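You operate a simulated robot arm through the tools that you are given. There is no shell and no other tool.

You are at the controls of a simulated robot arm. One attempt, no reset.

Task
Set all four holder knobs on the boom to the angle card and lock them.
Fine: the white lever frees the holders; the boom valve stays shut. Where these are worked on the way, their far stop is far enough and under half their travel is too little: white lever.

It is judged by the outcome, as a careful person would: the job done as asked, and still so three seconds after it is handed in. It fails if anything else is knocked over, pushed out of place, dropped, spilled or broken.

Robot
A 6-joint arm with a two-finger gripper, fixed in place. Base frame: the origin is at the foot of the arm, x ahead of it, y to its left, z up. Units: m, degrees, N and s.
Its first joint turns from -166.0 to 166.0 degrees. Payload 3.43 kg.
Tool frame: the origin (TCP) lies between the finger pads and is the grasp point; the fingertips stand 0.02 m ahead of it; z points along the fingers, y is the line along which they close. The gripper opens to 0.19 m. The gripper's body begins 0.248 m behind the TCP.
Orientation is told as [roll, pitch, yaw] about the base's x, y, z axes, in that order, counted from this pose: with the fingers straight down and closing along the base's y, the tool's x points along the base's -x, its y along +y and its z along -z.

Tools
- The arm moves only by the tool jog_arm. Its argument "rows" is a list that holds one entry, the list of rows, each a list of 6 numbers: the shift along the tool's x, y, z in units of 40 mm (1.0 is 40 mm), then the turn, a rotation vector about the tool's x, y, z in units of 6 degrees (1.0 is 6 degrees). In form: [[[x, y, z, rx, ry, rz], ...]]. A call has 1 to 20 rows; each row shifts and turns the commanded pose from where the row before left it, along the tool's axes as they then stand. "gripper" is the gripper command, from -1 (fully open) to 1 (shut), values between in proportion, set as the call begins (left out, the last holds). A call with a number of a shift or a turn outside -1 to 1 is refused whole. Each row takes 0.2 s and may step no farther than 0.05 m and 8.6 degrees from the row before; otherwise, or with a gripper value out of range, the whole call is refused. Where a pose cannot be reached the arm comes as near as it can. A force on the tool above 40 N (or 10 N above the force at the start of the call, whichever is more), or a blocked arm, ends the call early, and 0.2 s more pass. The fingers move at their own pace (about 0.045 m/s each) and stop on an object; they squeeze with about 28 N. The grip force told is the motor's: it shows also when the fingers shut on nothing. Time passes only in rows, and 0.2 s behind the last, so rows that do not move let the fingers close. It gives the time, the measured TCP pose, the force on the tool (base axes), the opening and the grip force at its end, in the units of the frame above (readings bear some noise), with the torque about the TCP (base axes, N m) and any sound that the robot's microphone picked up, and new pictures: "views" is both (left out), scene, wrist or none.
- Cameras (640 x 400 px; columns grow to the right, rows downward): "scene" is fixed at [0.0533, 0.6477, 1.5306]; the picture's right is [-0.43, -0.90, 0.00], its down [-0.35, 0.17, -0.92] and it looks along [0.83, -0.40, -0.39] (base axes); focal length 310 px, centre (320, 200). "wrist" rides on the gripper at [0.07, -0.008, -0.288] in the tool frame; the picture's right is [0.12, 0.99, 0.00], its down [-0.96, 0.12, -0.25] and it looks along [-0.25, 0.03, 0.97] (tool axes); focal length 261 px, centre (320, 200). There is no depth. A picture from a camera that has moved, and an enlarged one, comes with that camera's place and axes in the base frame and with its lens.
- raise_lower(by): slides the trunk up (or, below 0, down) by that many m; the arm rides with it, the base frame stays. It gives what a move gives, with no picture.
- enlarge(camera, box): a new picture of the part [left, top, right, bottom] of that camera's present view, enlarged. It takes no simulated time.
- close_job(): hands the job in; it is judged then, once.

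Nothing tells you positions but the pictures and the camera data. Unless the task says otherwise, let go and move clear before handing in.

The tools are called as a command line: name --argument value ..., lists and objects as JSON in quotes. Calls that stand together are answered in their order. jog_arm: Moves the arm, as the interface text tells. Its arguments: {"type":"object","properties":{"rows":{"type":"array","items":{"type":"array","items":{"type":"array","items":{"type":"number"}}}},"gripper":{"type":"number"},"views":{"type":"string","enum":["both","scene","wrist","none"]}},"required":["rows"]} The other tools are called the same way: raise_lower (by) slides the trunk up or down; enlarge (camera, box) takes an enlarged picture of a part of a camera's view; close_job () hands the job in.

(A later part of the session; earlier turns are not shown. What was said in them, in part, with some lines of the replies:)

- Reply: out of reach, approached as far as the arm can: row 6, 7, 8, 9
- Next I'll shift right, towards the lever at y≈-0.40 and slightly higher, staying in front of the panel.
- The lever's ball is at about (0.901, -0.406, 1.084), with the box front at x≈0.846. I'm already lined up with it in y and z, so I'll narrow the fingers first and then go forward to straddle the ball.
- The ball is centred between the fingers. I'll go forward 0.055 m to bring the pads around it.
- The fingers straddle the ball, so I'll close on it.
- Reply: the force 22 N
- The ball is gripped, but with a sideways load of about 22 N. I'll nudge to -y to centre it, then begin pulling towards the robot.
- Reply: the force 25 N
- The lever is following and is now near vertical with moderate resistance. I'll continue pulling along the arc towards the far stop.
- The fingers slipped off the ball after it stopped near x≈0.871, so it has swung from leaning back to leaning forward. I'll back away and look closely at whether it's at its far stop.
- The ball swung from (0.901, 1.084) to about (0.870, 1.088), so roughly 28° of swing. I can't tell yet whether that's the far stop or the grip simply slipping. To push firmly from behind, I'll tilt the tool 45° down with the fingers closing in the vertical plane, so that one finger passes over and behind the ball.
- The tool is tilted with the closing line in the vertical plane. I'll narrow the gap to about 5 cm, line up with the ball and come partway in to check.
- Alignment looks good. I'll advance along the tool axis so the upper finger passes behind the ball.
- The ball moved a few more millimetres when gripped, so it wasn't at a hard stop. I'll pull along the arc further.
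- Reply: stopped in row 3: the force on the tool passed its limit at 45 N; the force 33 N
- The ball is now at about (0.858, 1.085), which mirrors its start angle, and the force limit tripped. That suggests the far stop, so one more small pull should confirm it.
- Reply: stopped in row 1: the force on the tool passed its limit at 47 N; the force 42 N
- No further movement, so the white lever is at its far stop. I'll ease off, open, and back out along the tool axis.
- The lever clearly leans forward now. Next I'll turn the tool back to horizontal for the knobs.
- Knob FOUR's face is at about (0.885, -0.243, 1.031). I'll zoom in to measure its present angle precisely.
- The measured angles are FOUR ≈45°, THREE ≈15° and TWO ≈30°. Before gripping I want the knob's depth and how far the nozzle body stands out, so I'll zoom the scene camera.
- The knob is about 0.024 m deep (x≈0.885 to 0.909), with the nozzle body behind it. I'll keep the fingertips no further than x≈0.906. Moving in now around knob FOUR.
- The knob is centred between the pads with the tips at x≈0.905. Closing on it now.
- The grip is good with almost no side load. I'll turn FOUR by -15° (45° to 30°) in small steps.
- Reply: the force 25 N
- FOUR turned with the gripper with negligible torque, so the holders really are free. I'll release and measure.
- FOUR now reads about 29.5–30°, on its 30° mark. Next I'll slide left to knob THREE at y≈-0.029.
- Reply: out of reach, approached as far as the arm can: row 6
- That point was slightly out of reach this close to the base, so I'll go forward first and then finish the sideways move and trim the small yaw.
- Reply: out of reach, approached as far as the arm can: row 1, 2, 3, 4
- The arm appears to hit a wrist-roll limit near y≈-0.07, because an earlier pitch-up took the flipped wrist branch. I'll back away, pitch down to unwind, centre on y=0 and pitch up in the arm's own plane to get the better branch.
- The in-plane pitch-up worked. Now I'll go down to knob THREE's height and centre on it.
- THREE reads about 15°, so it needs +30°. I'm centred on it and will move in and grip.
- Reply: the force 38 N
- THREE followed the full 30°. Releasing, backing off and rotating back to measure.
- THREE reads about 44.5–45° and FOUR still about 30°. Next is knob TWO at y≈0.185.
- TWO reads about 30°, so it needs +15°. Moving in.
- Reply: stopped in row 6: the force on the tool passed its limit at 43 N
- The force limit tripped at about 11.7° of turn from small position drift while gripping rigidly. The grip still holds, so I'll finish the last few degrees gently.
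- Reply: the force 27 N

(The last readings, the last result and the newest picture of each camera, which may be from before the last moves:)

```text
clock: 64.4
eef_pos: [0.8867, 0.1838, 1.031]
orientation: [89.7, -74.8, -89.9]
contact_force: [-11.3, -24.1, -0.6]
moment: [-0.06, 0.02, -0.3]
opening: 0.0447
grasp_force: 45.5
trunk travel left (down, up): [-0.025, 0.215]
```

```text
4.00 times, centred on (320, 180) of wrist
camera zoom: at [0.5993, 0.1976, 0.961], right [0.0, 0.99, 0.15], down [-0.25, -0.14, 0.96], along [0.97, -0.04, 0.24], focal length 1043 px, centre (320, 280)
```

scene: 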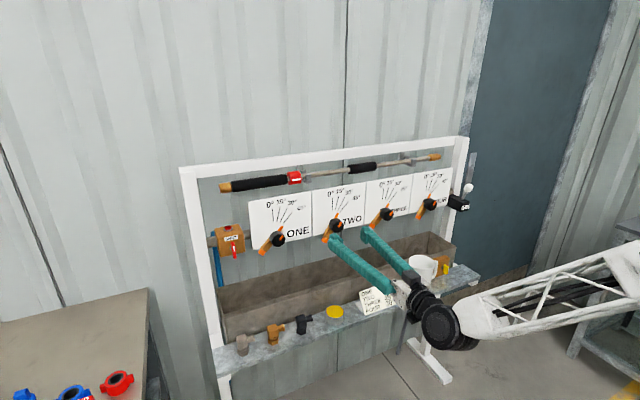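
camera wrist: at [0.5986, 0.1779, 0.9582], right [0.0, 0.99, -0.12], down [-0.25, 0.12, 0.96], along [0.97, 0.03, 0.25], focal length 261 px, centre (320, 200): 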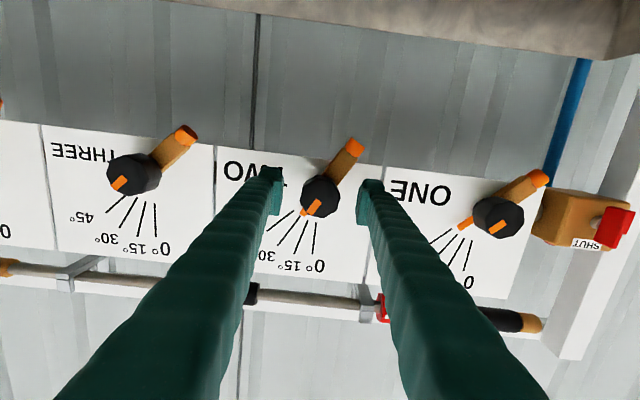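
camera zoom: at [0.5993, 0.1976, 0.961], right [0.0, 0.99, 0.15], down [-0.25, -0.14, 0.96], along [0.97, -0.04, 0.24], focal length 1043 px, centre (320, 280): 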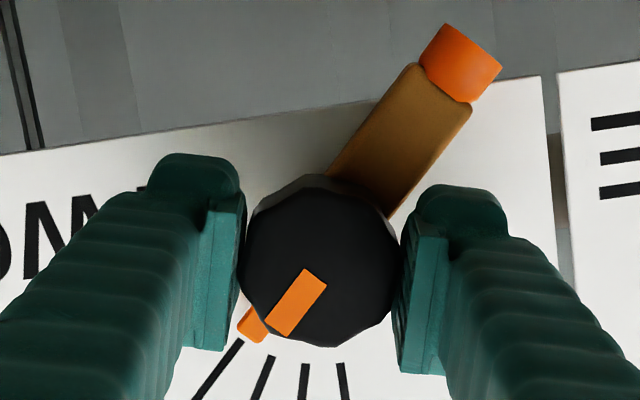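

jog_arm --rows '[[[0, 0, 0, 0, 0, 0], [0, 0, 0, 0, 0, 0], [0, 0, 0, 0, 0, 0], [0, 0, 0, 0, 0, 0], [0, 0, -0.6, 0, 0, 0], [0, 0, -0.8, 0, 0, 0], [0, 0, -0.5, 0, 0, -0.9], [0, 0, -0.25, 0, 0, -0.8], [0, 0, 0, 0, 0, -0.83], [0, 0, 0, 0, 0, 0]]]' --gripper 0.1 --views "wrist"

enlarge --camera "wrist" --box '[294, 172, 334, 197]'

enlarge --camera "wrist" --box '[280, 160, 340, 220]'

enlarge --camera "wrist" --box '[440, 180, 490, 215]'

```text
clock: 66.6
eef_pos: [0.7997, 0.1875, 1.0305]
orientation: [-34.8, -89.8, 34.8]
contact_force: [-0.2, -0.2, 1.3]
moment: [-0.04, -0.01, 0.02]
opening: 0.0853
grasp_force: 0.0
trunk travel left (down, up): [-0.025, 0.215]
camera wrist: at [0.5132, 0.1803, 0.9605], right [0.0, 0.99, -0.12], down [-0.25, 0.12, 0.96], along [0.97, 0.03, 0.24], focal length 261 px, centre (320, 200)
```

wrist: 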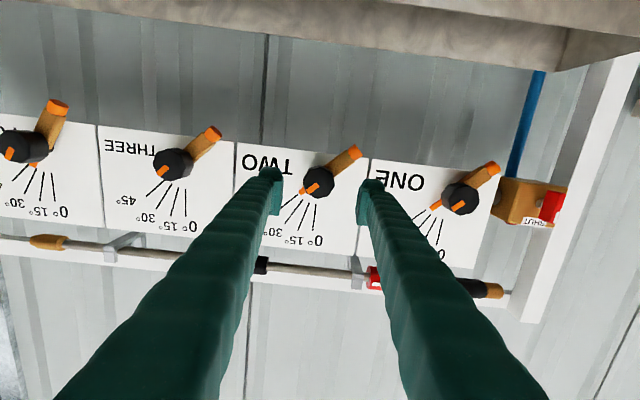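

```text
16.00 times, centred on (314, 184) of wrist
camera zoom: at [0.5132, 0.1803, 0.9605], right [0.0, 0.99, -0.12], down [-0.25, 0.12, 0.96], along [0.97, 0.03, 0.24], focal length 4170 px, centre (416, 448)
```

zoom: 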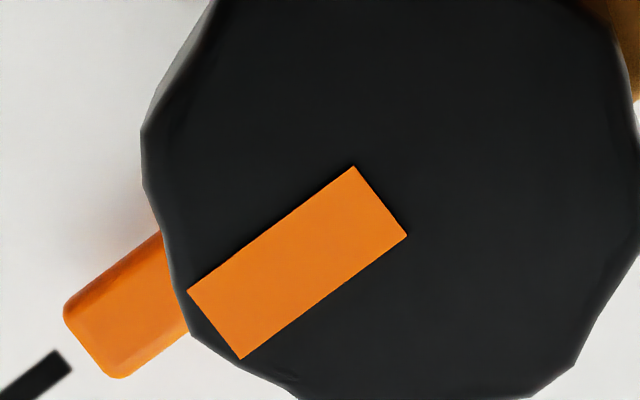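

```text
6.67 times, centred on (310, 190) of wrist
camera zoom: at [0.5132, 0.1803, 0.9605], right [0.0, 0.99, -0.12], down [-0.25, 0.12, 0.96], along [0.97, 0.03, 0.24], focal length 1738 px, centre (387, 267)
```

zoom: 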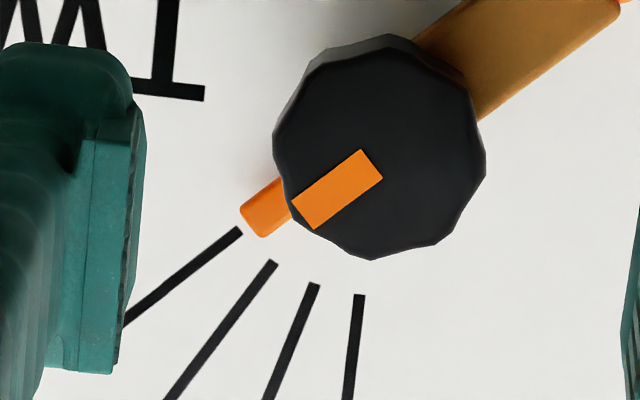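

```text
11.43 times, centred on (465, 198) of wrist
camera zoom: at [0.5132, 0.1803, 0.9605], right [0.0, 0.99, -0.12], down [-0.25, 0.12, 0.96], along [0.97, 0.03, 0.24], focal length 2979 px, centre (-1337, 229)
```

zoom: 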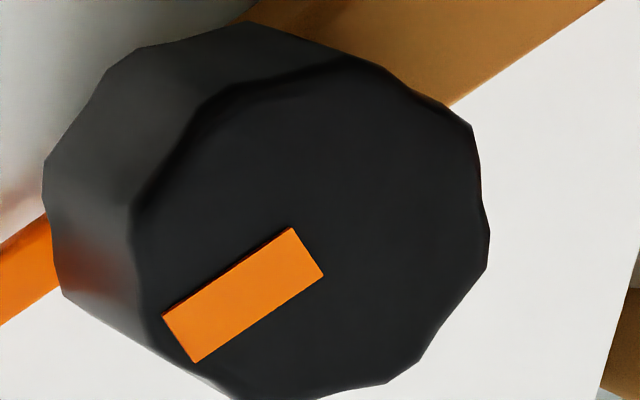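

TWO reads about 45–46° and ONE is at 45°, so ONE needs -45°. The valve box is close to ONE, so I'll locate it carefully before approaching.

enlarge --camera "wrist" --box '[430, 150, 590, 250]'

enlarge --camera "scene" --box '[200, 210, 300, 272]'

```text
4.00 times, centred on (510, 200) of wrist
camera zoom: at [0.5132, 0.1803, 0.9605], right [0.0, 0.99, -0.12], down [-0.25, 0.12, 0.96], along [0.97, 0.03, 0.24], focal length 1043 px, centre (-440, 200)
```

zoom: 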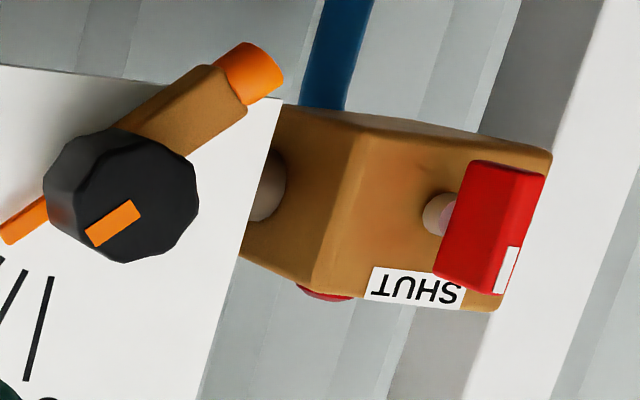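

```text
6.40 times, centred on (250, 241) of scene
camera zoom: at [0.0533, 0.6477, 1.5306], right [-0.43, -0.9, 0.0], down [-0.35, 0.17, -0.92], along [0.83, -0.4, -0.39], focal length 1984 px, centre (768, -62)
```

zoom: 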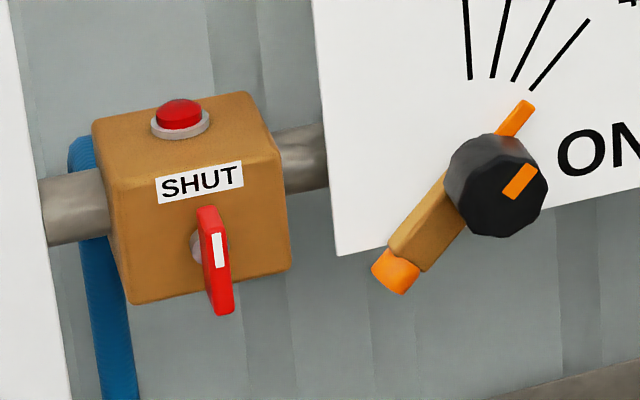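

The valve box's nearest edge is at y≈0.499, x≥0.911, while my fingers around ONE (y≈0.40) reach only y≈0.46 and x≈0.905. That's clear. Moving to ONE.

jog_arm --rows '[[[0, 0.89, 0, 0, 0, 0], [0, 0.89, 0, 0, 0, 0], [0, 0.89, 0, 0, 0, 0], [0, 0.89, 0, 0, 0, 0], [0, 0.89, 0, 0, 0, 0], [0, 0.89, 0, 0, 0, 0], [0, 0, 0, 0, 0, 0]]]' --gripper 0.2

enlarge --camera "wrist" --box '[240, 130, 400, 230]'

enlarge --camera "wrist" --box '[294, 172, 334, 197]'

```text
clock: 68.2
eef_pos: [0.8018, 0.4004, 1.0295]
orientation: [-11.2, -89.9, 11.1]
contact_force: [-0.1, 0.3, 0.1]
moment: [0.02, 0.01, 0.02]
opening: 0.0759
grasp_force: 0.0
trunk travel left (down, up): [-0.025, 0.215]
camera wrist: at [0.5146, 0.3946, 0.9595], right [0.0, 0.99, -0.12], down [-0.25, 0.12, 0.96], along [0.97, 0.03, 0.24], focal length 261 px, centre (320, 200)
```

scene: 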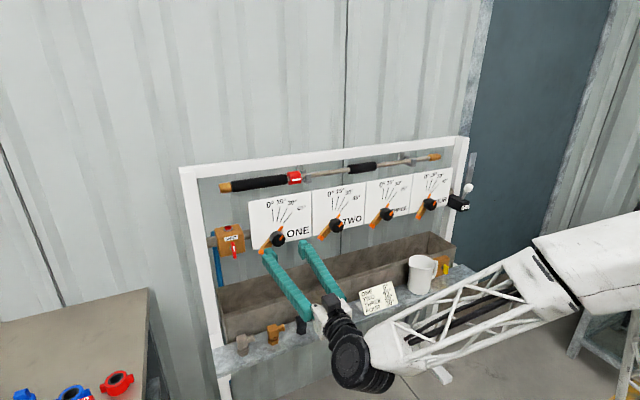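
wrist: 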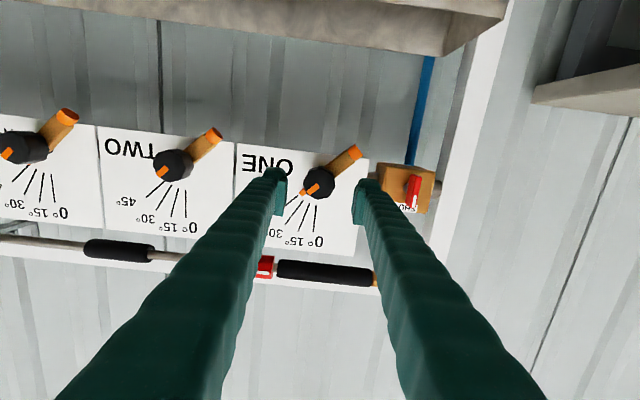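

```text
4.00 times, centred on (320, 180) of wrist
camera zoom: at [0.5146, 0.3946, 0.9595], right [0.0, 0.99, -0.12], down [-0.25, 0.12, 0.96], along [0.97, 0.03, 0.24], focal length 1043 px, centre (320, 280)
```

zoom: 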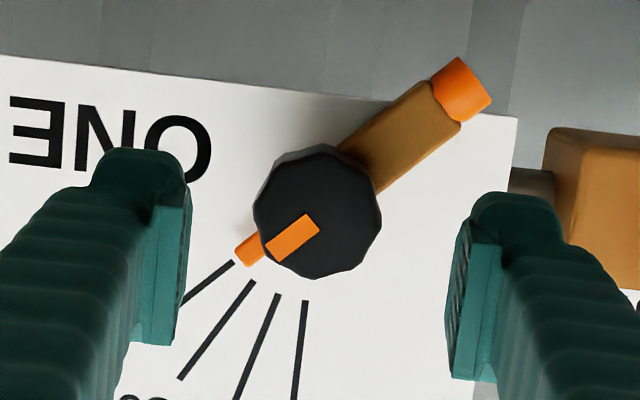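

```text
16.00 times, centred on (314, 184) of wrist
camera zoom: at [0.5146, 0.3946, 0.9595], right [0.0, 0.99, -0.12], down [-0.25, 0.12, 0.96], along [0.97, 0.03, 0.24], focal length 4170 px, centre (416, 448)
```

zoom: 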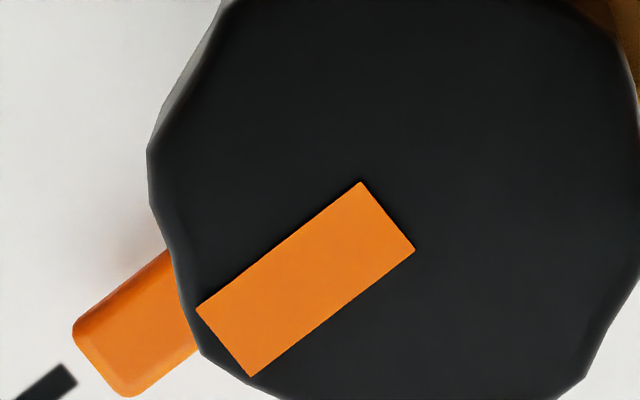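

ONE reads 45°. I'll pre-rotate the gripper +24° so the -45° turn is centred in the wrist's range, and approach partway.

jog_arm --rows '[[[-0.02, 0, 0, 0, 0, 1], [0, 0, 0, 0, 0, 1], [0, 0, 0, 0, 0, 1], [0, 0, 0, 0, 0, 1], [0, 0, 0.7, 0, 0, 0], [0, 0, 0.8, 0, 0, 0], [0, 0, 0, 0, 0, 0]]]'

enlarge --camera "wrist" --box '[240, 130, 400, 230]'

enlarge --camera "scene" --box '[220, 200, 310, 260]'

```text
clock: 69.8
eef_pos: [0.8616, 0.3996, 1.0334]
orientation: [89.8, -66.0, -89.9]
contact_force: [-0.2, 0.4, 0.1]
moment: [-0.01, 0.02, 0.01]
opening: 0.076
grasp_force: 0.0
trunk travel left (down, up): [-0.025, 0.215]
camera wrist: at [0.5746, 0.4234, 0.966], right [0.0, 0.96, 0.3], down [-0.25, -0.29, 0.93], along [0.97, -0.07, 0.23], focal length 261 px, centre (320, 200)
```

scene: 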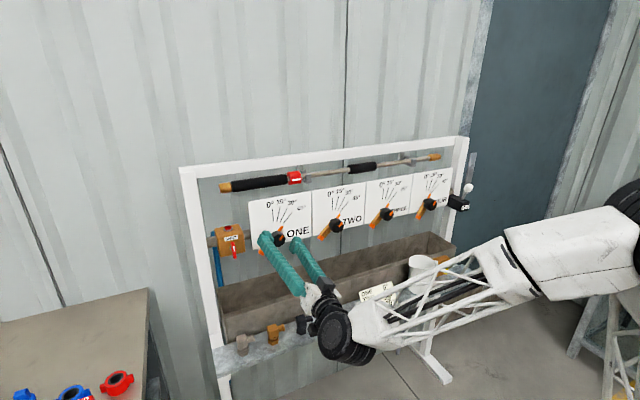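
wrist: 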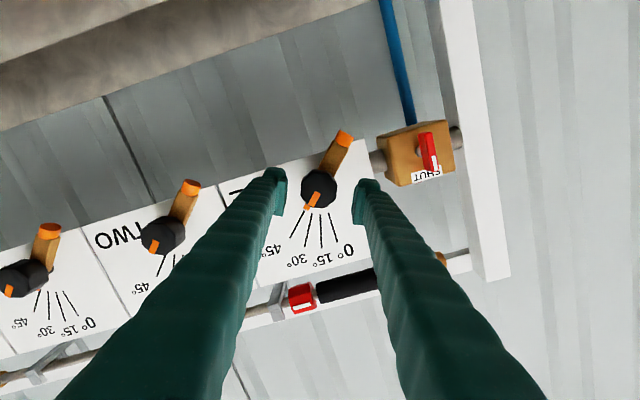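

```text
4.00 times, centred on (320, 180) of wrist
camera zoom: at [0.5746, 0.4234, 0.966], right [0.0, 0.96, 0.3], down [-0.25, -0.29, 0.93], along [0.97, -0.07, 0.23], focal length 1043 px, centre (320, 280)
```

zoom: 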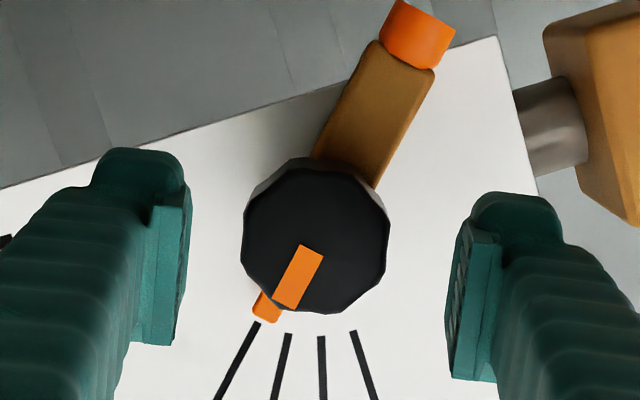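

```text
6.67 times, centred on (265, 230) of scene
camera zoom: at [0.0533, 0.6477, 1.5306], right [-0.43, -0.9, 0.0], down [-0.35, 0.17, -0.92], along [0.83, -0.4, -0.39], focal length 2067 px, centre (687, 0)
```

zoom: 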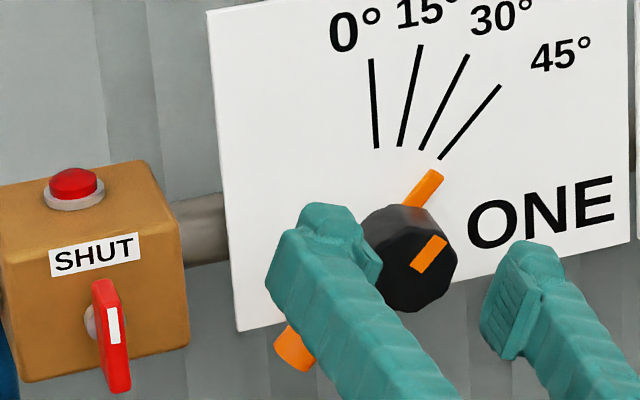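

jog_arm --rows '[[[0.04, -0.015, 0.3, 0, 0, 0], [0, 0, 0.28, 0, 0, 0], [0, 0, 0, 0, 0, 0]]]' --views "none"

enlarge --camera "wrist" --box '[240, 130, 400, 230]'

enlarge --camera "scene" --box '[220, 200, 310, 260]'

```text
clock: 70.6
eef_pos: [0.8839, 0.4011, 1.0308]
orientation: [89.8, -66.0, -89.9]
contact_force: [-0.9, -0.5, 0.3]
moment: [-0.01, -0.01, 0.01]
opening: 0.076
grasp_force: 0.1
trunk travel left (down, up): [-0.025, 0.215]
```

```text
4.00 times, centred on (320, 180) of wrist
camera zoom: at [0.5965, 0.4236, 0.9632], right [0.0, 0.96, 0.29], down [-0.25, -0.28, 0.93], along [0.97, -0.07, 0.24], focal length 1043 px, centre (320, 280)
```

zoom: 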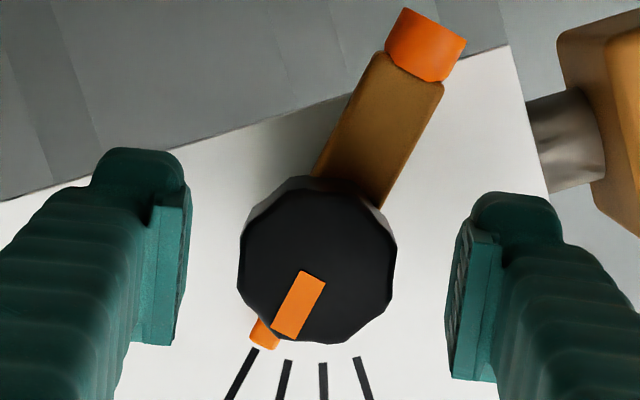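

```text
6.67 times, centred on (265, 230) of scene
camera zoom: at [0.0533, 0.6477, 1.5306], right [-0.43, -0.9, 0.0], down [-0.35, 0.17, -0.92], along [0.83, -0.4, -0.39], focal length 2067 px, centre (687, 0)
```

zoom: 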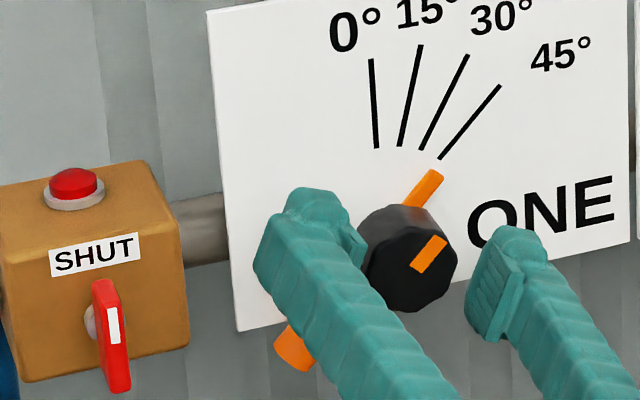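

Centred. Closing on ONE.

jog_arm --rows '[[[0, 0, 0, 0, 0, 0], [0, 0, 0, 0, 0, 0], [0, 0, 0, 0, 0, 0], [0, 0, 0, 0, 0, 0]]]' --gripper 1 --views "none"

jog_arm --rows '[[[0, 0, 0, 0, 0, -0.4], [0, 0, 0, 0, 0, -0.4], [0, 0, 0, 0, 0, -0.4], [0, 0, 0, 0, 0, -0.4], [0, 0, 0, 0, 0, -0.4], [0, 0, 0, 0, 0, 0]]]' --views "none"

```text
clock: 71.6
eef_pos: [0.8838, 0.3986, 1.03]
orientation: [89.7, -66.0, -89.8]
contact_force: [-2.9, -8.5, -5.3]
moment: [0.01, -0.04, -0.1]
opening: 0.0448
grasp_force: 45.8
trunk travel left (down, up): [-0.025, 0.215]
```

```text
clock: 73.0
eef_pos: [0.8841, 0.4001, 1.0303]
orientation: [89.7, -78.0, -89.6]
contact_force: [-29.1, -8.4, -9.6]
moment: [-0.02, 0.18, -0.08]
opening: 0.0445
grasp_force: 45.3
trunk travel left (down, up): [-0.025, 0.215]
```

jog_arm --rows '[[[0, -0.01, -0.025, 0, 0, -0.3], [0, 0, 0, 0, 0, -0.4], [0, 0, 0, 0, 0, -0.4], [0, 0, 0, 0, 0, -0.4], [0, 0, 0, 0, 0, 0]]]' --views "none"

```text
clock: 74.2
eef_pos: [0.8843, 0.3987, 1.0293]
orientation: [89.8, -87.2, -89.9]
contact_force: [3.4, 7.3, 8.2]
moment: [0.01, -0.13, 0.06]
opening: 0.0445
grasp_force: 45.0
trunk travel left (down, up): [-0.025, 0.215]
```

jog_arm --rows '[[[0, 0, 0, 0, 0, -0.4], [0, 0, 0, 0, 0, -0.4], [0, 0, 0, 0, 0, -0.4], [0, 0, 0, 0, 0, -0.4], [0, 0, 0, 0, 0, -0.4], [0, 0, 0, 0, 0, 0]]]' --views "none"

```text
clock: 75.6
eef_pos: [0.8841, 0.3996, 1.0303]
orientation: [-89.7, -80.9, 89.5]
contact_force: [25.4, 17.9, 19.2]
moment: [0.04, -0.28, -0.13]
opening: 0.0442
grasp_force: 44.9
trunk travel left (down, up): [-0.025, 0.215]
```

jog_arm --rows '[[[-0.015, 0.015, 0.025, 0, 0, -0.1], [0, 0, 0, 0, 0, -0.3], [0, 0, 0, 0, 0, -0.4], [0, 0, 0, 0, 0, -0.3], [0, 0, 0, 0, 0, 0]]]' --views "none"

```text
clock: 76.8
eef_pos: [0.8844, 0.4007, 1.0296]
orientation: [-89.6, -74.4, 89.5]
contact_force: [-16.5, -2.5, 7.2]
moment: [-0.01, -0.09, -0.01]
opening: 0.0445
grasp_force: 44.4
trunk travel left (down, up): [-0.025, 0.215]
```

jog_arm --rows '[[[0, 0, -0.01, 0, 0, -0.3], [0, 0, 0, 0, 0, -0.3], [0, 0, 0, 0, 0, -0.32], [0, 0, 0, 0, 0, 0]]]' --views "wrist"

enlarge --camera "wrist" --box '[240, 130, 400, 230]'

enlarge --camera "scene" --box '[220, 200, 310, 260]'

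```text
clock: 77.8
eef_pos: [0.8841, 0.4008, 1.03]
orientation: [-89.8, -69.0, 89.7]
contact_force: [-9.9, -3.6, 3.3]
moment: [0.59, 0.03, -0.07]
opening: 0.0444
grasp_force: 45.1
trunk travel left (down, up): [-0.025, 0.215]
camera wrist: at [0.5965, 0.3689, 0.9675], right [0.0, 0.88, -0.47], down [-0.24, 0.46, 0.86], along [0.97, 0.11, 0.22], focal length 261 px, centre (320, 200)
```

wrist: 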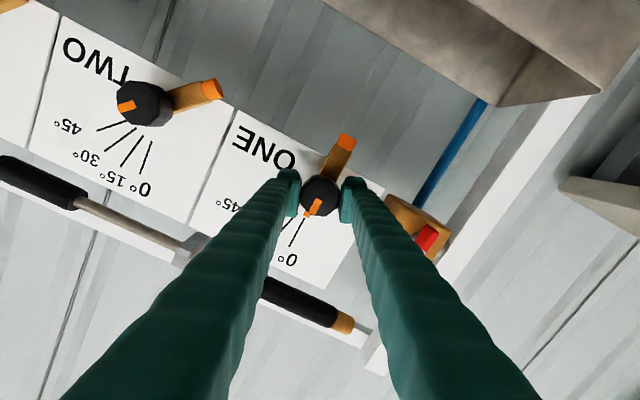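

```text
4.00 times, centred on (320, 180) of wrist
camera zoom: at [0.5965, 0.3689, 0.9675], right [0.0, 0.88, -0.47], down [-0.24, 0.46, 0.86], along [0.97, 0.11, 0.22], focal length 1043 px, centre (320, 280)
```

zoom: 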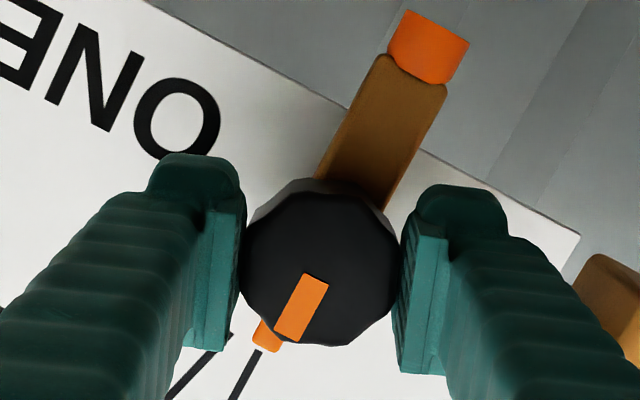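

```text
6.67 times, centred on (265, 230) of scene
camera zoom: at [0.0533, 0.6477, 1.5306], right [-0.43, -0.9, 0.0], down [-0.35, 0.17, -0.92], along [0.83, -0.4, -0.39], focal length 2067 px, centre (687, 0)
```

zoom: 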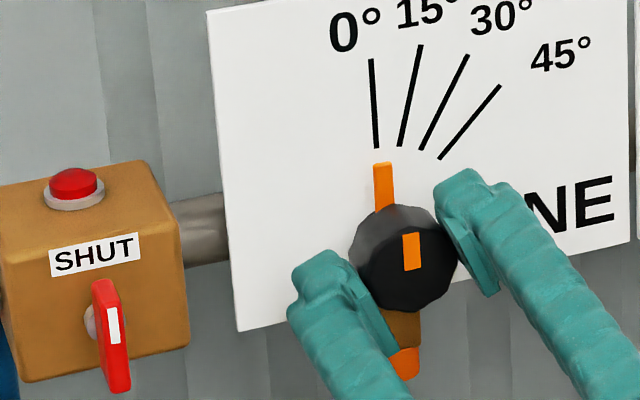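

The pointer is at the 0° mark, with a small torque rise suggesting an end stop. Releasing and measuring.

jog_arm --rows '[[[0, 0, 0, 0, 0, 0], [0, 0, 0, 0, 0, 0], [0, 0, 0, 0, 0, 0], [0, 0, 0, 0, 0, 0], [0, 0, -0.6, 0, 0, 0], [0, 0, -0.8, 0, 0, 0], [0, 0, -0.5, 0, 0, 0.9], [0, 0, -0.2, 0, 0, 0.9], [0, 0, 0, 0, 0, 0.9], [0, 0, 0, 0, 0, 0.82], [0, 0, 0, 0, 0, 0]]]' --gripper 0.2

enlarge --camera "wrist" --box '[300, 172, 340, 197]'

enlarge --camera "wrist" --box '[280, 160, 340, 220]'

enlarge --camera "wrist" --box '[150, 155, 200, 186]'

```text
clock: 80.2
eef_pos: [0.8001, 0.4017, 1.0296]
orientation: [19.4, -89.9, -19.6]
contact_force: [0.8, -0.8, 0.4]
moment: [-0.05, 0.0, 0.02]
opening: 0.0759
grasp_force: 0.2
trunk travel left (down, up): [-0.025, 0.215]
camera wrist: at [0.5127, 0.3946, 0.9599], right [0.0, 0.99, -0.12], down [-0.25, 0.12, 0.96], along [0.97, 0.03, 0.24], focal length 261 px, centre (320, 200)
```

scene: 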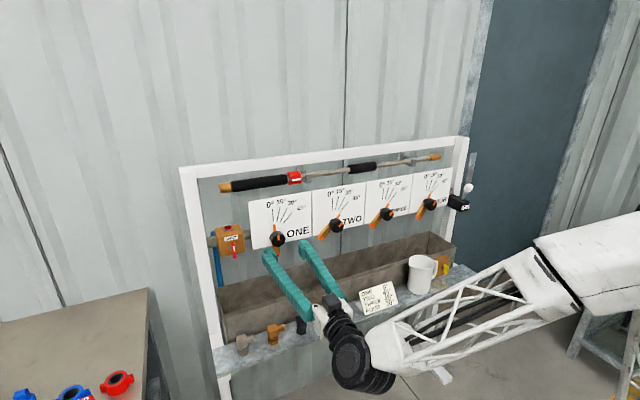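
wrist: 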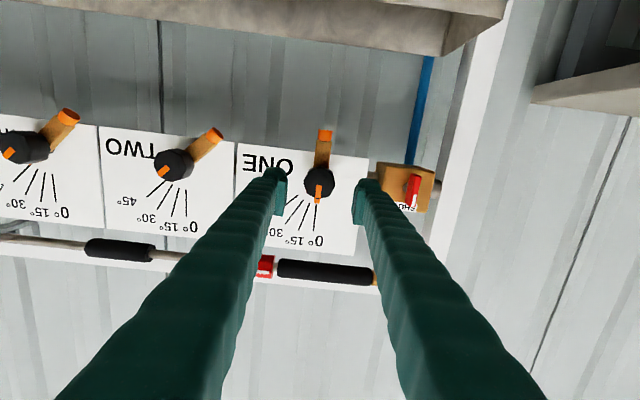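

```text
16.00 times, centred on (320, 184) of wrist
camera zoom: at [0.5127, 0.3946, 0.9599], right [0.0, 0.99, -0.12], down [-0.25, 0.12, 0.96], along [0.97, 0.03, 0.24], focal length 4170 px, centre (320, 448)
```

zoom: 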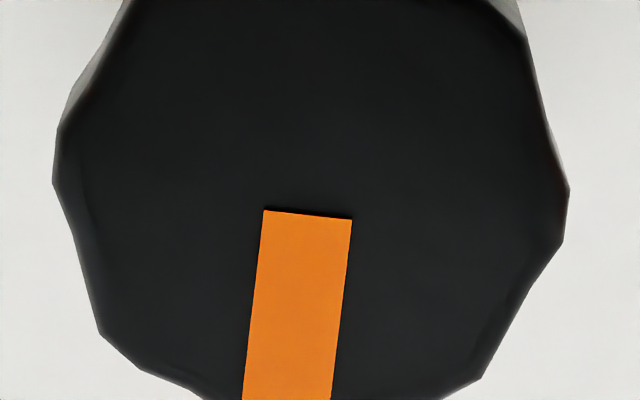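

```text
6.67 times, centred on (310, 190) of wrist
camera zoom: at [0.5127, 0.3946, 0.9599], right [0.0, 0.99, -0.12], down [-0.25, 0.12, 0.96], along [0.97, 0.03, 0.24], focal length 1738 px, centre (387, 267)
```

zoom: 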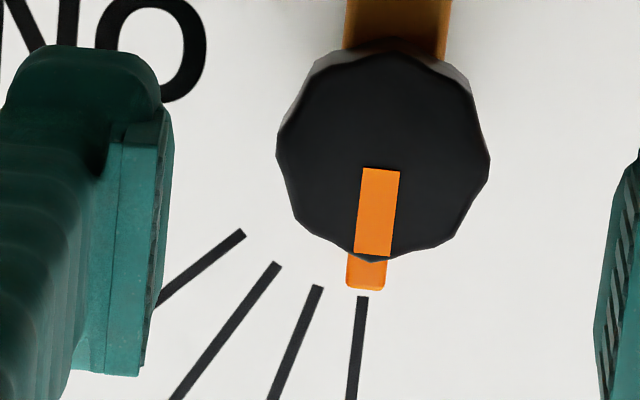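

```text
12.80 times, centred on (175, 170) of wrist
camera zoom: at [0.5127, 0.3946, 0.9599], right [0.0, 0.99, -0.12], down [-0.25, 0.12, 0.96], along [0.97, 0.03, 0.24], focal length 3336 px, centre (2176, 578)
```

zoom: 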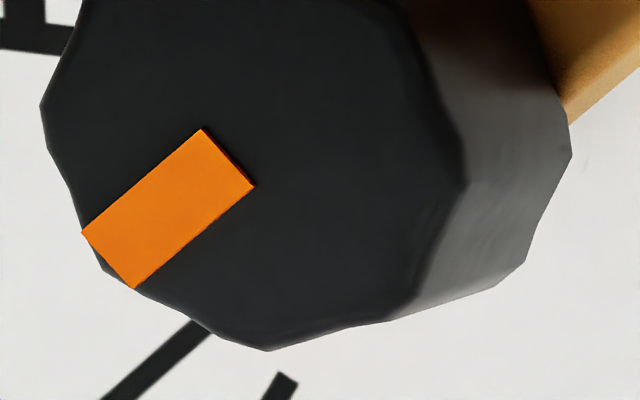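

All four are set: ONE ≈0°, TWO ≈45°, THREE ≈45° and FOUR ≈30°. Now I'll go back to the white lever to lock, travelling at a safe stand-off in front of the panel with the fingers closed.

jog_arm --rows '[[[-0.7, 0, 0, 0, 0, 0], [-0.75, 0, 0, 0, 0, 0], [0, -0.95, 0, 0, 0, 0], [0, -0.95, 0, 0, 0, 0], [0, -0.95, 0, 0, 0, 0], [0, -0.95, 0, 0, 0, 0], [0, -0.95, 0, 0, 0, 0], [0, -0.95, 0, 0, 0, 0], [0, -0.95, 0, 0, 0, 0], [0, -0.95, 0, 0, 0, 0], [0, -0.95, 0, 0, 0, 0], [0, -0.95, 0, 0, 0, 0], [0, -0.95, 0, 0, 0, 0], [0, -0.95, 0, 0, 0, 0], [0, -0.95, 0, 0, 0, 0], [0, -0.95, 0, 0, 0, 0], [0, -0.95, 0, 0, 0, 0], [0, -0.95, 0, 0, 0, 0]]]' --gripper 1

```text
clock: 84.0
eef_pos: [0.7975, -0.207, 1.0885]
orientation: [-45.4, -89.9, 45.4]
contact_force: [-0.2, 0.0, -0.4]
moment: [0.01, 0.08, -0.06]
opening: 0.0003
grasp_force: 27.9
trunk travel left (down, up): [-0.025, 0.215]
camera wrist: at [0.5107, -0.2127, 1.0175], right [0.0, 0.99, -0.12], down [-0.25, 0.12, 0.96], along [0.97, 0.03, 0.24], focal length 261 px, centre (320, 200)
```

scene: 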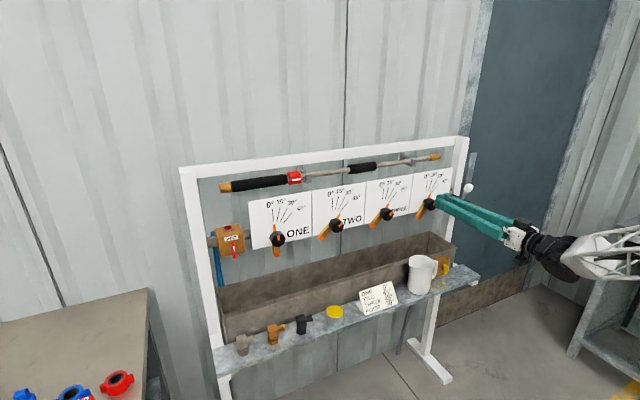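
wrist: 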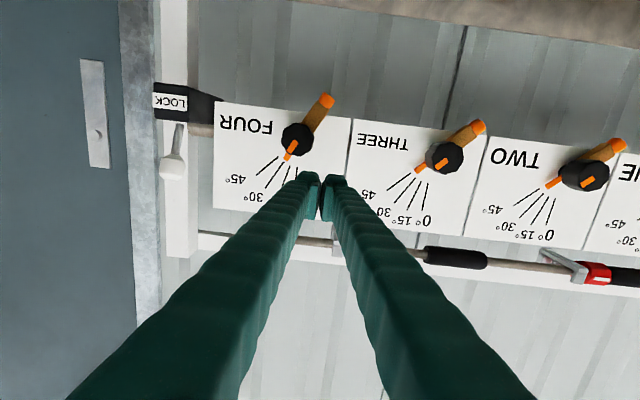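

jog_arm --rows '[[[0, -0.9, -0.1, 0, 0, 0], [0, -0.9, 0, 0, 0, 0], [0, -0.9, 0, 0, 0, 0], [0, -0.9, 0, 0, 0, 0], [0, -0.9, 0, 0, 0, 0], [0, -0.47, 0, 0, 0, 0], [0, 0, 0, 0, 0, 0]]]'

enlarge --camera "wrist" --box '[260, 100, 400, 200]'

enlarge --camera "scene" --box '[430, 150, 510, 220]'

```text
clock: 85.6
eef_pos: [0.7943, -0.4061, 1.0886]
orientation: [-8.0, -89.9, 8.0]
contact_force: [0.0, 0.3, 0.9]
moment: [-0.01, 0.0, 0.0]
opening: 0.0
grasp_force: 27.9
trunk travel left (down, up): [-0.025, 0.215]
camera wrist: at [0.5062, -0.4122, 1.0183], right [0.0, 0.99, -0.12], down [-0.25, 0.12, 0.96], along [0.97, 0.03, 0.24], focal length 261 px, centre (320, 200)
```

scene: 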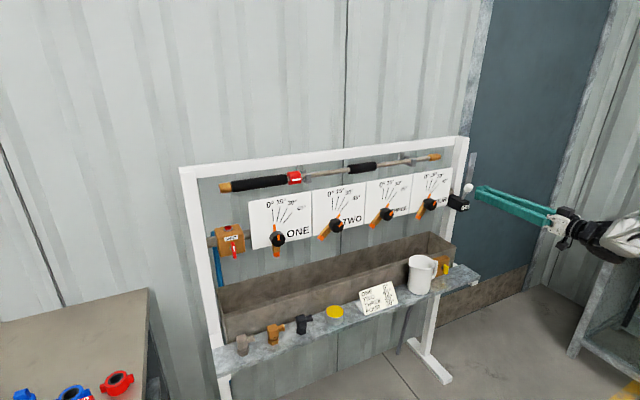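
wrist: 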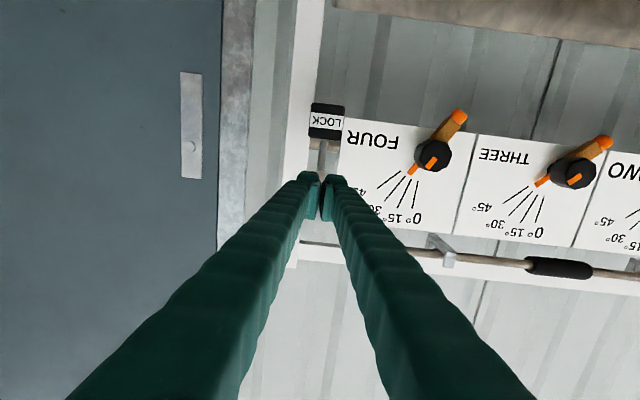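

```text
4.00 times, centred on (330, 150) of wrist
camera zoom: at [0.5062, -0.4122, 1.0183], right [0.0, 0.99, -0.12], down [-0.25, 0.12, 0.96], along [0.97, 0.03, 0.24], focal length 1043 px, centre (280, 400)
```

zoom: 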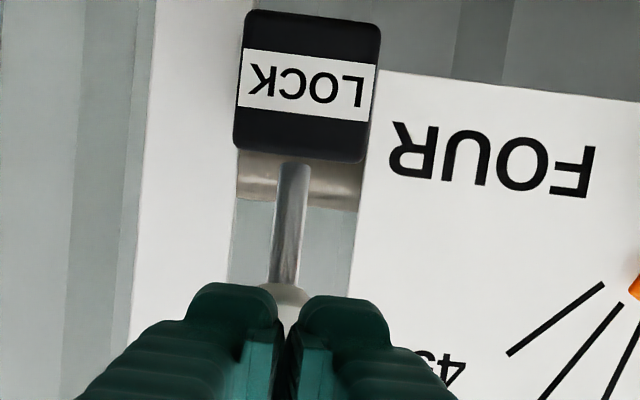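

```text
5.71 times, centred on (470, 185) of scene
camera zoom: at [0.0533, 0.6477, 1.5306], right [-0.43, -0.9, 0.0], down [-0.35, 0.17, -0.92], along [0.83, -0.4, -0.39], focal length 1772 px, centre (-537, 286)
```

zoom: 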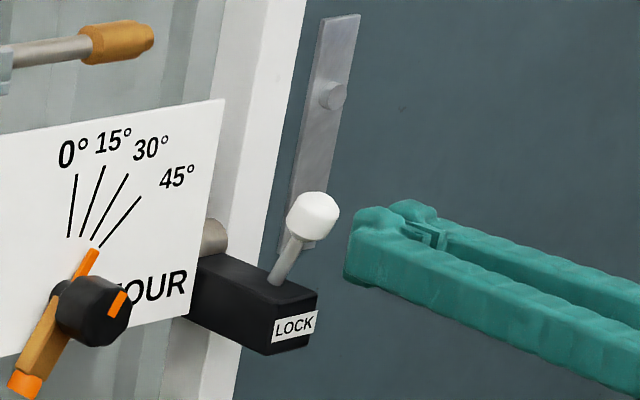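

Aligned in front of the ball. I'll push it back (+x) in small steps until it meets its locked stop.

jog_arm --rows '[[[0, 0, 0.4, 0, 0, 0], [0, 0, 0.3, 0, 0, 0], [0, 0, 0.25, 0, 0, 0], [0, 0, 0.25, 0, 0, 0], [0, 0, 0.25, 0, 0, 0], [0, 0, 0.2, 0, 0, 0]]]' --views "scene"

enlarge --camera "scene" --box '[430, 150, 510, 220]'

```text
clock: 87.0
eef_pos: [0.8595, -0.4077, 1.0891]
orientation: [1.2, -89.9, -1.1]
contact_force: [-0.5, -0.4, -0.6]
moment: [-0.03, 0.02, -0.01]
opening: 0.0002
grasp_force: 27.9
trunk travel left (down, up): [-0.025, 0.215]
```

scene: 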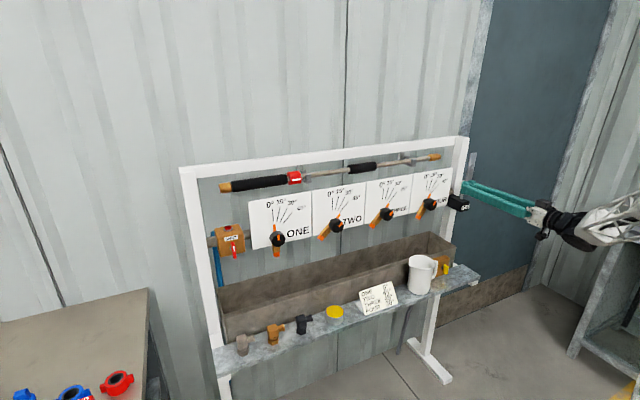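

```text
5.71 times, centred on (470, 185) of scene
camera zoom: at [0.0533, 0.6477, 1.5306], right [-0.43, -0.9, 0.0], down [-0.35, 0.17, -0.92], along [0.83, -0.4, -0.39], focal length 1772 px, centre (-537, 286)
```

zoom: 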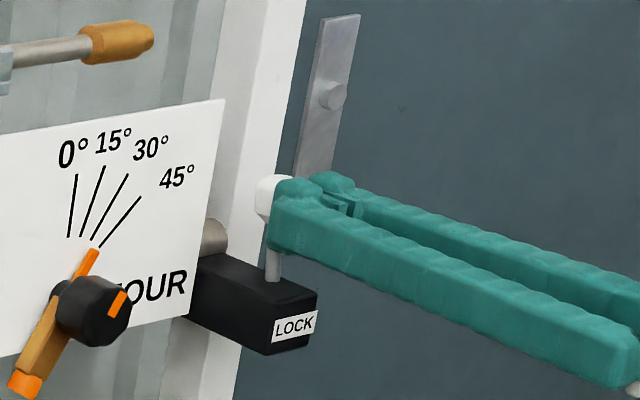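

jog_arm --rows '[[[0, 0, 0.15, 0, 0, 0], [0, 0, 0.12, 0, 0, 0], [0, 0, 0.1, 0, 0, 0], [0, 0, 0, 0, 0, 0]]]' --views "scene"

enlarge --camera "scene" --box '[430, 150, 510, 220]'

```text
clock: 88.0
eef_pos: [0.8736, -0.4072, 1.0885]
orientation: [-7.5, -89.9, 7.5]
contact_force: [-13.8, -1.8, -1.0]
moment: [-0.02, 0.11, -0.03]
opening: 0.0062
grasp_force: 34.1
trunk travel left (down, up): [-0.025, 0.215]
```

scene: 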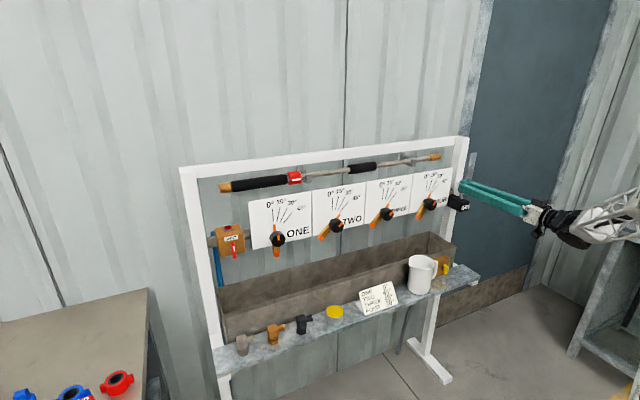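

```text
5.71 times, centred on (470, 185) of scene
camera zoom: at [0.0533, 0.6477, 1.5306], right [-0.43, -0.9, 0.0], down [-0.35, 0.17, -0.92], along [0.83, -0.4, -0.39], focal length 1772 px, centre (-537, 286)
```

zoom: 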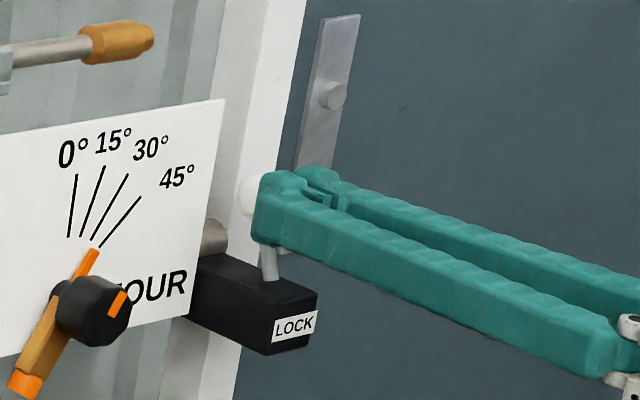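

The ball has reached its original position and resists, starting to wedge the fingers apart, so I'll stop pushing and retreat to look.

jog_arm --rows '[[[0, 0, -0.5, 0, 0, 0], [0, 0, -0.8, 0, 0, 0], [0, 0, -0.8, 0, 0, 0], [0, 0, 0, 0, 0, 0]]]'

enlarge --camera "scene" --box '[410, 150, 490, 220]'

enlarge --camera "wrist" --box '[270, 100, 430, 200]'

```text
clock: 89.0
eef_pos: [0.7923, -0.4092, 1.0891]
orientation: [1.1, -89.9, -1.3]
contact_force: [0.4, -0.7, 0.5]
moment: [-0.02, 0.03, -0.04]
opening: 0.0002
grasp_force: 34.7
trunk travel left (down, up): [-0.025, 0.215]
camera wrist: at [0.5043, -0.4145, 1.0191], right [0.0, 0.99, -0.12], down [-0.25, 0.12, 0.96], along [0.97, 0.03, 0.24], focal length 261 px, centre (320, 200)
```

scene: 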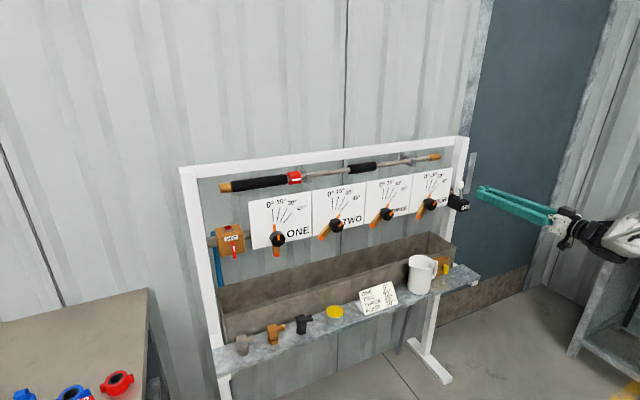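
wrist: 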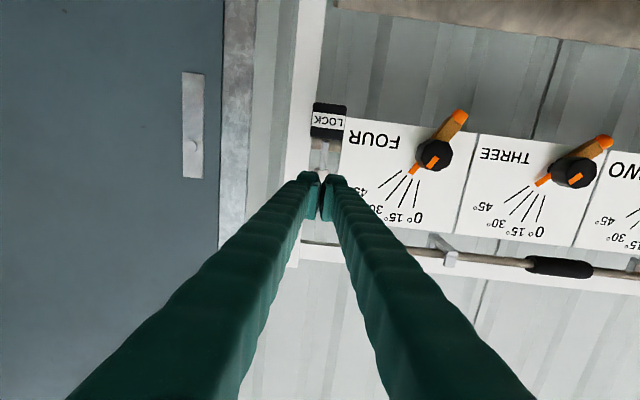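

```text
5.71 times, centred on (450, 185) of scene
camera zoom: at [0.0533, 0.6477, 1.5306], right [-0.43, -0.9, 0.0], down [-0.35, 0.17, -0.92], along [0.83, -0.4, -0.39], focal length 1772 px, centre (-423, 286)
```

zoom: 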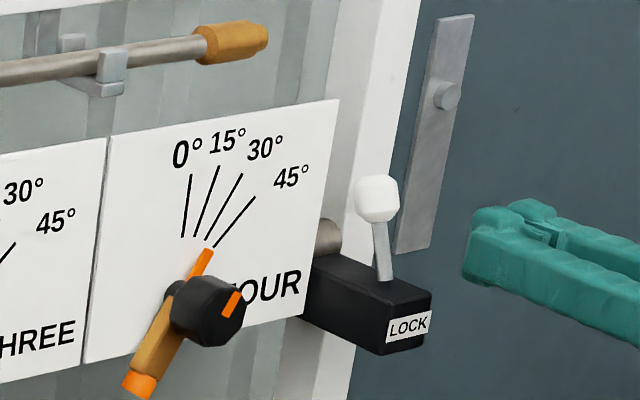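

```text
4.00 times, centred on (350, 150) of wrist
camera zoom: at [0.5043, -0.4145, 1.0191], right [0.0, 0.99, -0.12], down [-0.25, 0.12, 0.96], along [0.97, 0.03, 0.24], focal length 1043 px, centre (200, 400)
```

zoom: 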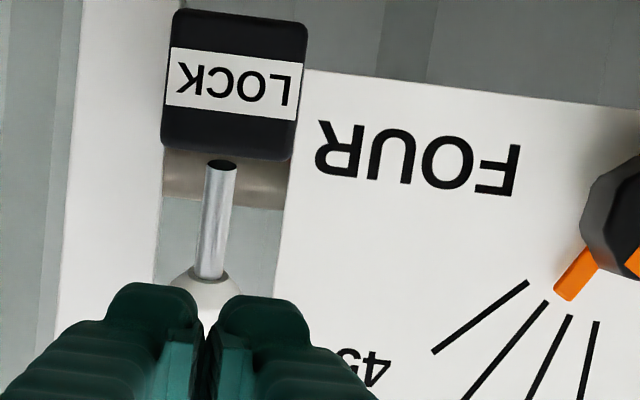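

The lever is back exactly at its original LOCK position. I'll move to a central stand-off to recheck all four knobs after locking.

jog_arm --rows '[[[0, 0.95, -0.1, 0, 0, 0], [0, 0.95, 0, 0, 0, 0], [0, 0.95, 0, 0, 0, 0], [0, 0.95, 0, 0, 0, 0], [0, 0.95, 0, 0, 0, 0], [0, 0.95, 0, 0, 0, 0], [0, 0.95, 0, 0, 0, 0], [0, 0.95, 0, 0, 0, 0], [0, 0.95, 0, 0, 0, 0], [0, 0.95, 0, 0, 0, 0], [0, 0.95, 0, 0, 0, 0], [0, 0.95, 0, 0, 0, 0], [0, 0.9, 0, 0, 0, 0], [0, 0, 0, 0, 0, 0]]]' --gripper 0.2

enlarge --camera "scene" --box '[240, 160, 400, 260]'

enlarge --camera "scene" --box '[340, 150, 500, 250]'

```text
clock: 92.0
eef_pos: [0.7875, 0.0849, 1.0879]
orientation: [-14.3, -89.9, 14.2]
contact_force: [0.2, 0.4, -0.1]
moment: [0.01, 0.01, -0.02]
opening: 0.076
grasp_force: 0.1
trunk travel left (down, up): [-0.025, 0.215]
camera wrist: at [0.5001, 0.0787, 1.0187], right [0.0, 0.99, -0.12], down [-0.25, 0.12, 0.96], along [0.97, 0.03, 0.24], focal length 261 px, centre (320, 200)
```

scene: 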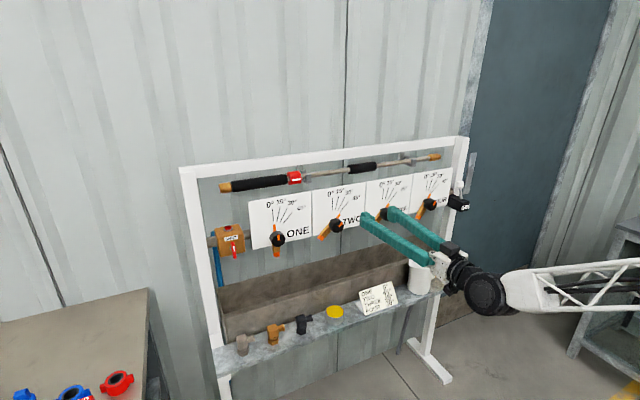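
wrist: 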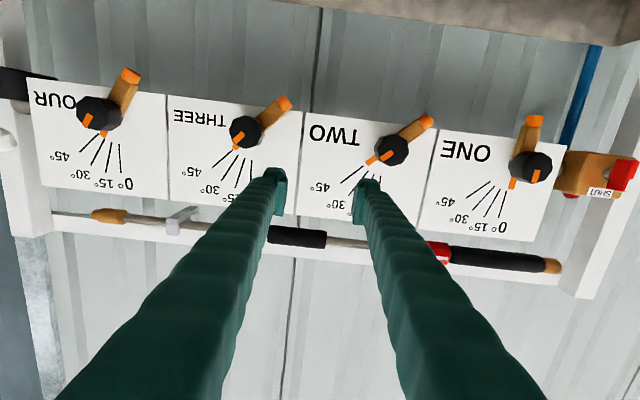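

```text
4.00 times, centred on (320, 210) of scene
camera zoom: at [0.0533, 0.6477, 1.5306], right [-0.43, -0.9, 0.0], down [-0.35, 0.17, -0.92], along [0.83, -0.4, -0.39], focal length 1240 px, centre (320, 160)
```

zoom: 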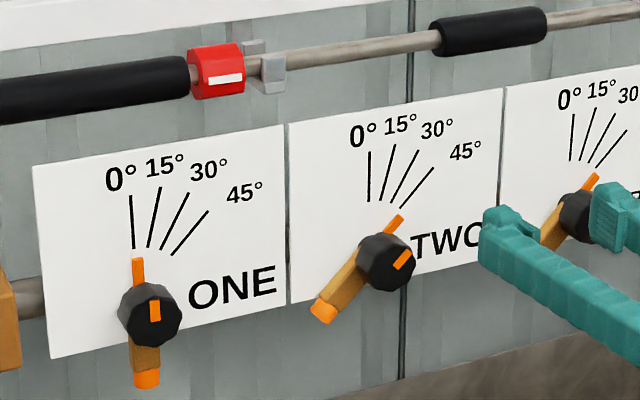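

```text
4.00 times, centred on (420, 200) of scene
camera zoom: at [0.0533, 0.6477, 1.5306], right [-0.43, -0.9, 0.0], down [-0.35, 0.17, -0.92], along [0.83, -0.4, -0.39], focal length 1240 px, centre (-80, 200)
```

zoom: 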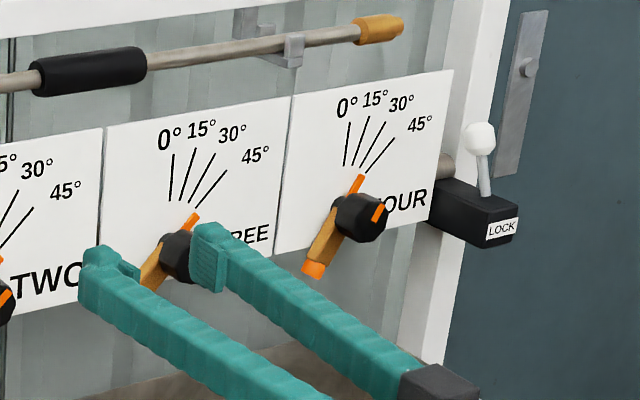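

enlarge --camera "wrist" --box '[505, 150, 555, 181]'

enlarge --camera "wrist" --box '[365, 135, 415, 166]'

enlarge --camera "wrist" --box '[220, 115, 270, 146]'

enlarge --camera "wrist" --box '[70, 95, 120, 126]'

```text
12.80 times, centred on (530, 166) of wrist
camera zoom: at [0.5001, 0.0787, 1.0187], right [0.0, 0.99, -0.12], down [-0.25, 0.12, 0.96], along [0.97, 0.03, 0.24], focal length 3336 px, centre (-2368, 642)
```

zoom: 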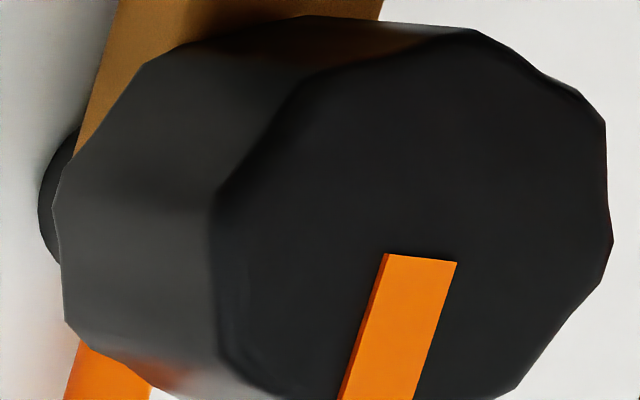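

```text
12.80 times, centred on (390, 150) of wrist
camera zoom: at [0.5001, 0.0787, 1.0187], right [0.0, 0.99, -0.12], down [-0.25, 0.12, 0.96], along [0.97, 0.03, 0.24], focal length 3336 px, centre (-576, 834)
```

zoom: 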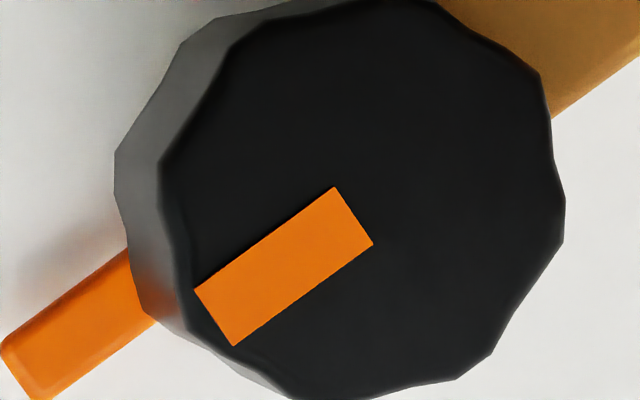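

```text
12.80 times, centred on (245, 130) of wrist
camera zoom: at [0.5001, 0.0787, 1.0187], right [0.0, 0.99, -0.12], down [-0.25, 0.12, 0.96], along [0.97, 0.03, 0.24], focal length 3336 px, centre (1280, 1090)
```

zoom: 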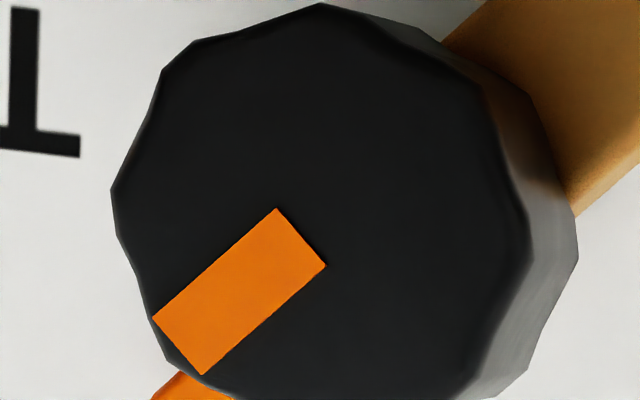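

```text
12.80 times, centred on (95, 110) of wrist
camera zoom: at [0.5001, 0.0787, 1.0187], right [0.0, 0.99, -0.12], down [-0.25, 0.12, 0.96], along [0.97, 0.03, 0.24], focal length 3336 px, centre (3200, 1346)
```

zoom: 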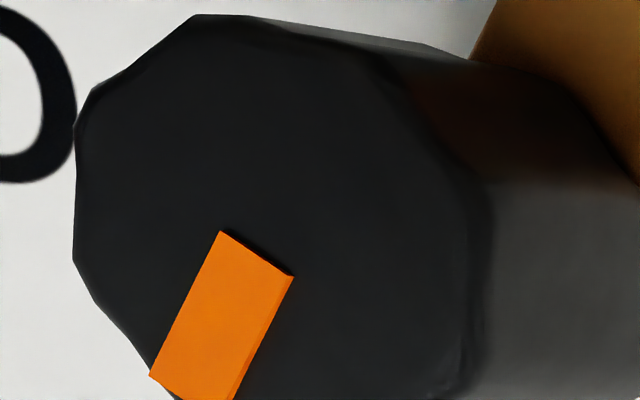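

After locking, the knobs read ONE ≈0°, TWO ≈46°, THREE ≈44° and FOUR ≈29.5°, all within about a degree of the card. The white lever is back at LOCK, the valve still shows SHUT, nothing else has moved, and the gripper is clear of the panel. Handing in.

close_job

```text
The job is handed in.
```

All four holder knobs are set to the card and locked, and the job is handed in. The card reads ONE 0°, TWO 45°, THREE 45°, FOUR 30°. These are the angles measured after locking:

| Knob | Card | Measured |
|---|---|---|
| ONE | 0° | about 0° |
| TWO | 45° | about 46° |
| THREE | 45° | about 44° |
| FOUR | 30° | about 29.5° |

- **White lever:** I pulled it to its far stop to free the holders, then pushed it back to where it stood at the start to lock them. My first pull slipped off the ball partway. I took a second grip from behind and pulled until it would move no further.
- **Boom valve:** I did not touch it. It still shows SHUT.
- **Everything else:** I saw nothing knocked over or moved. The gripper was open and clear of the panel when I handed in.
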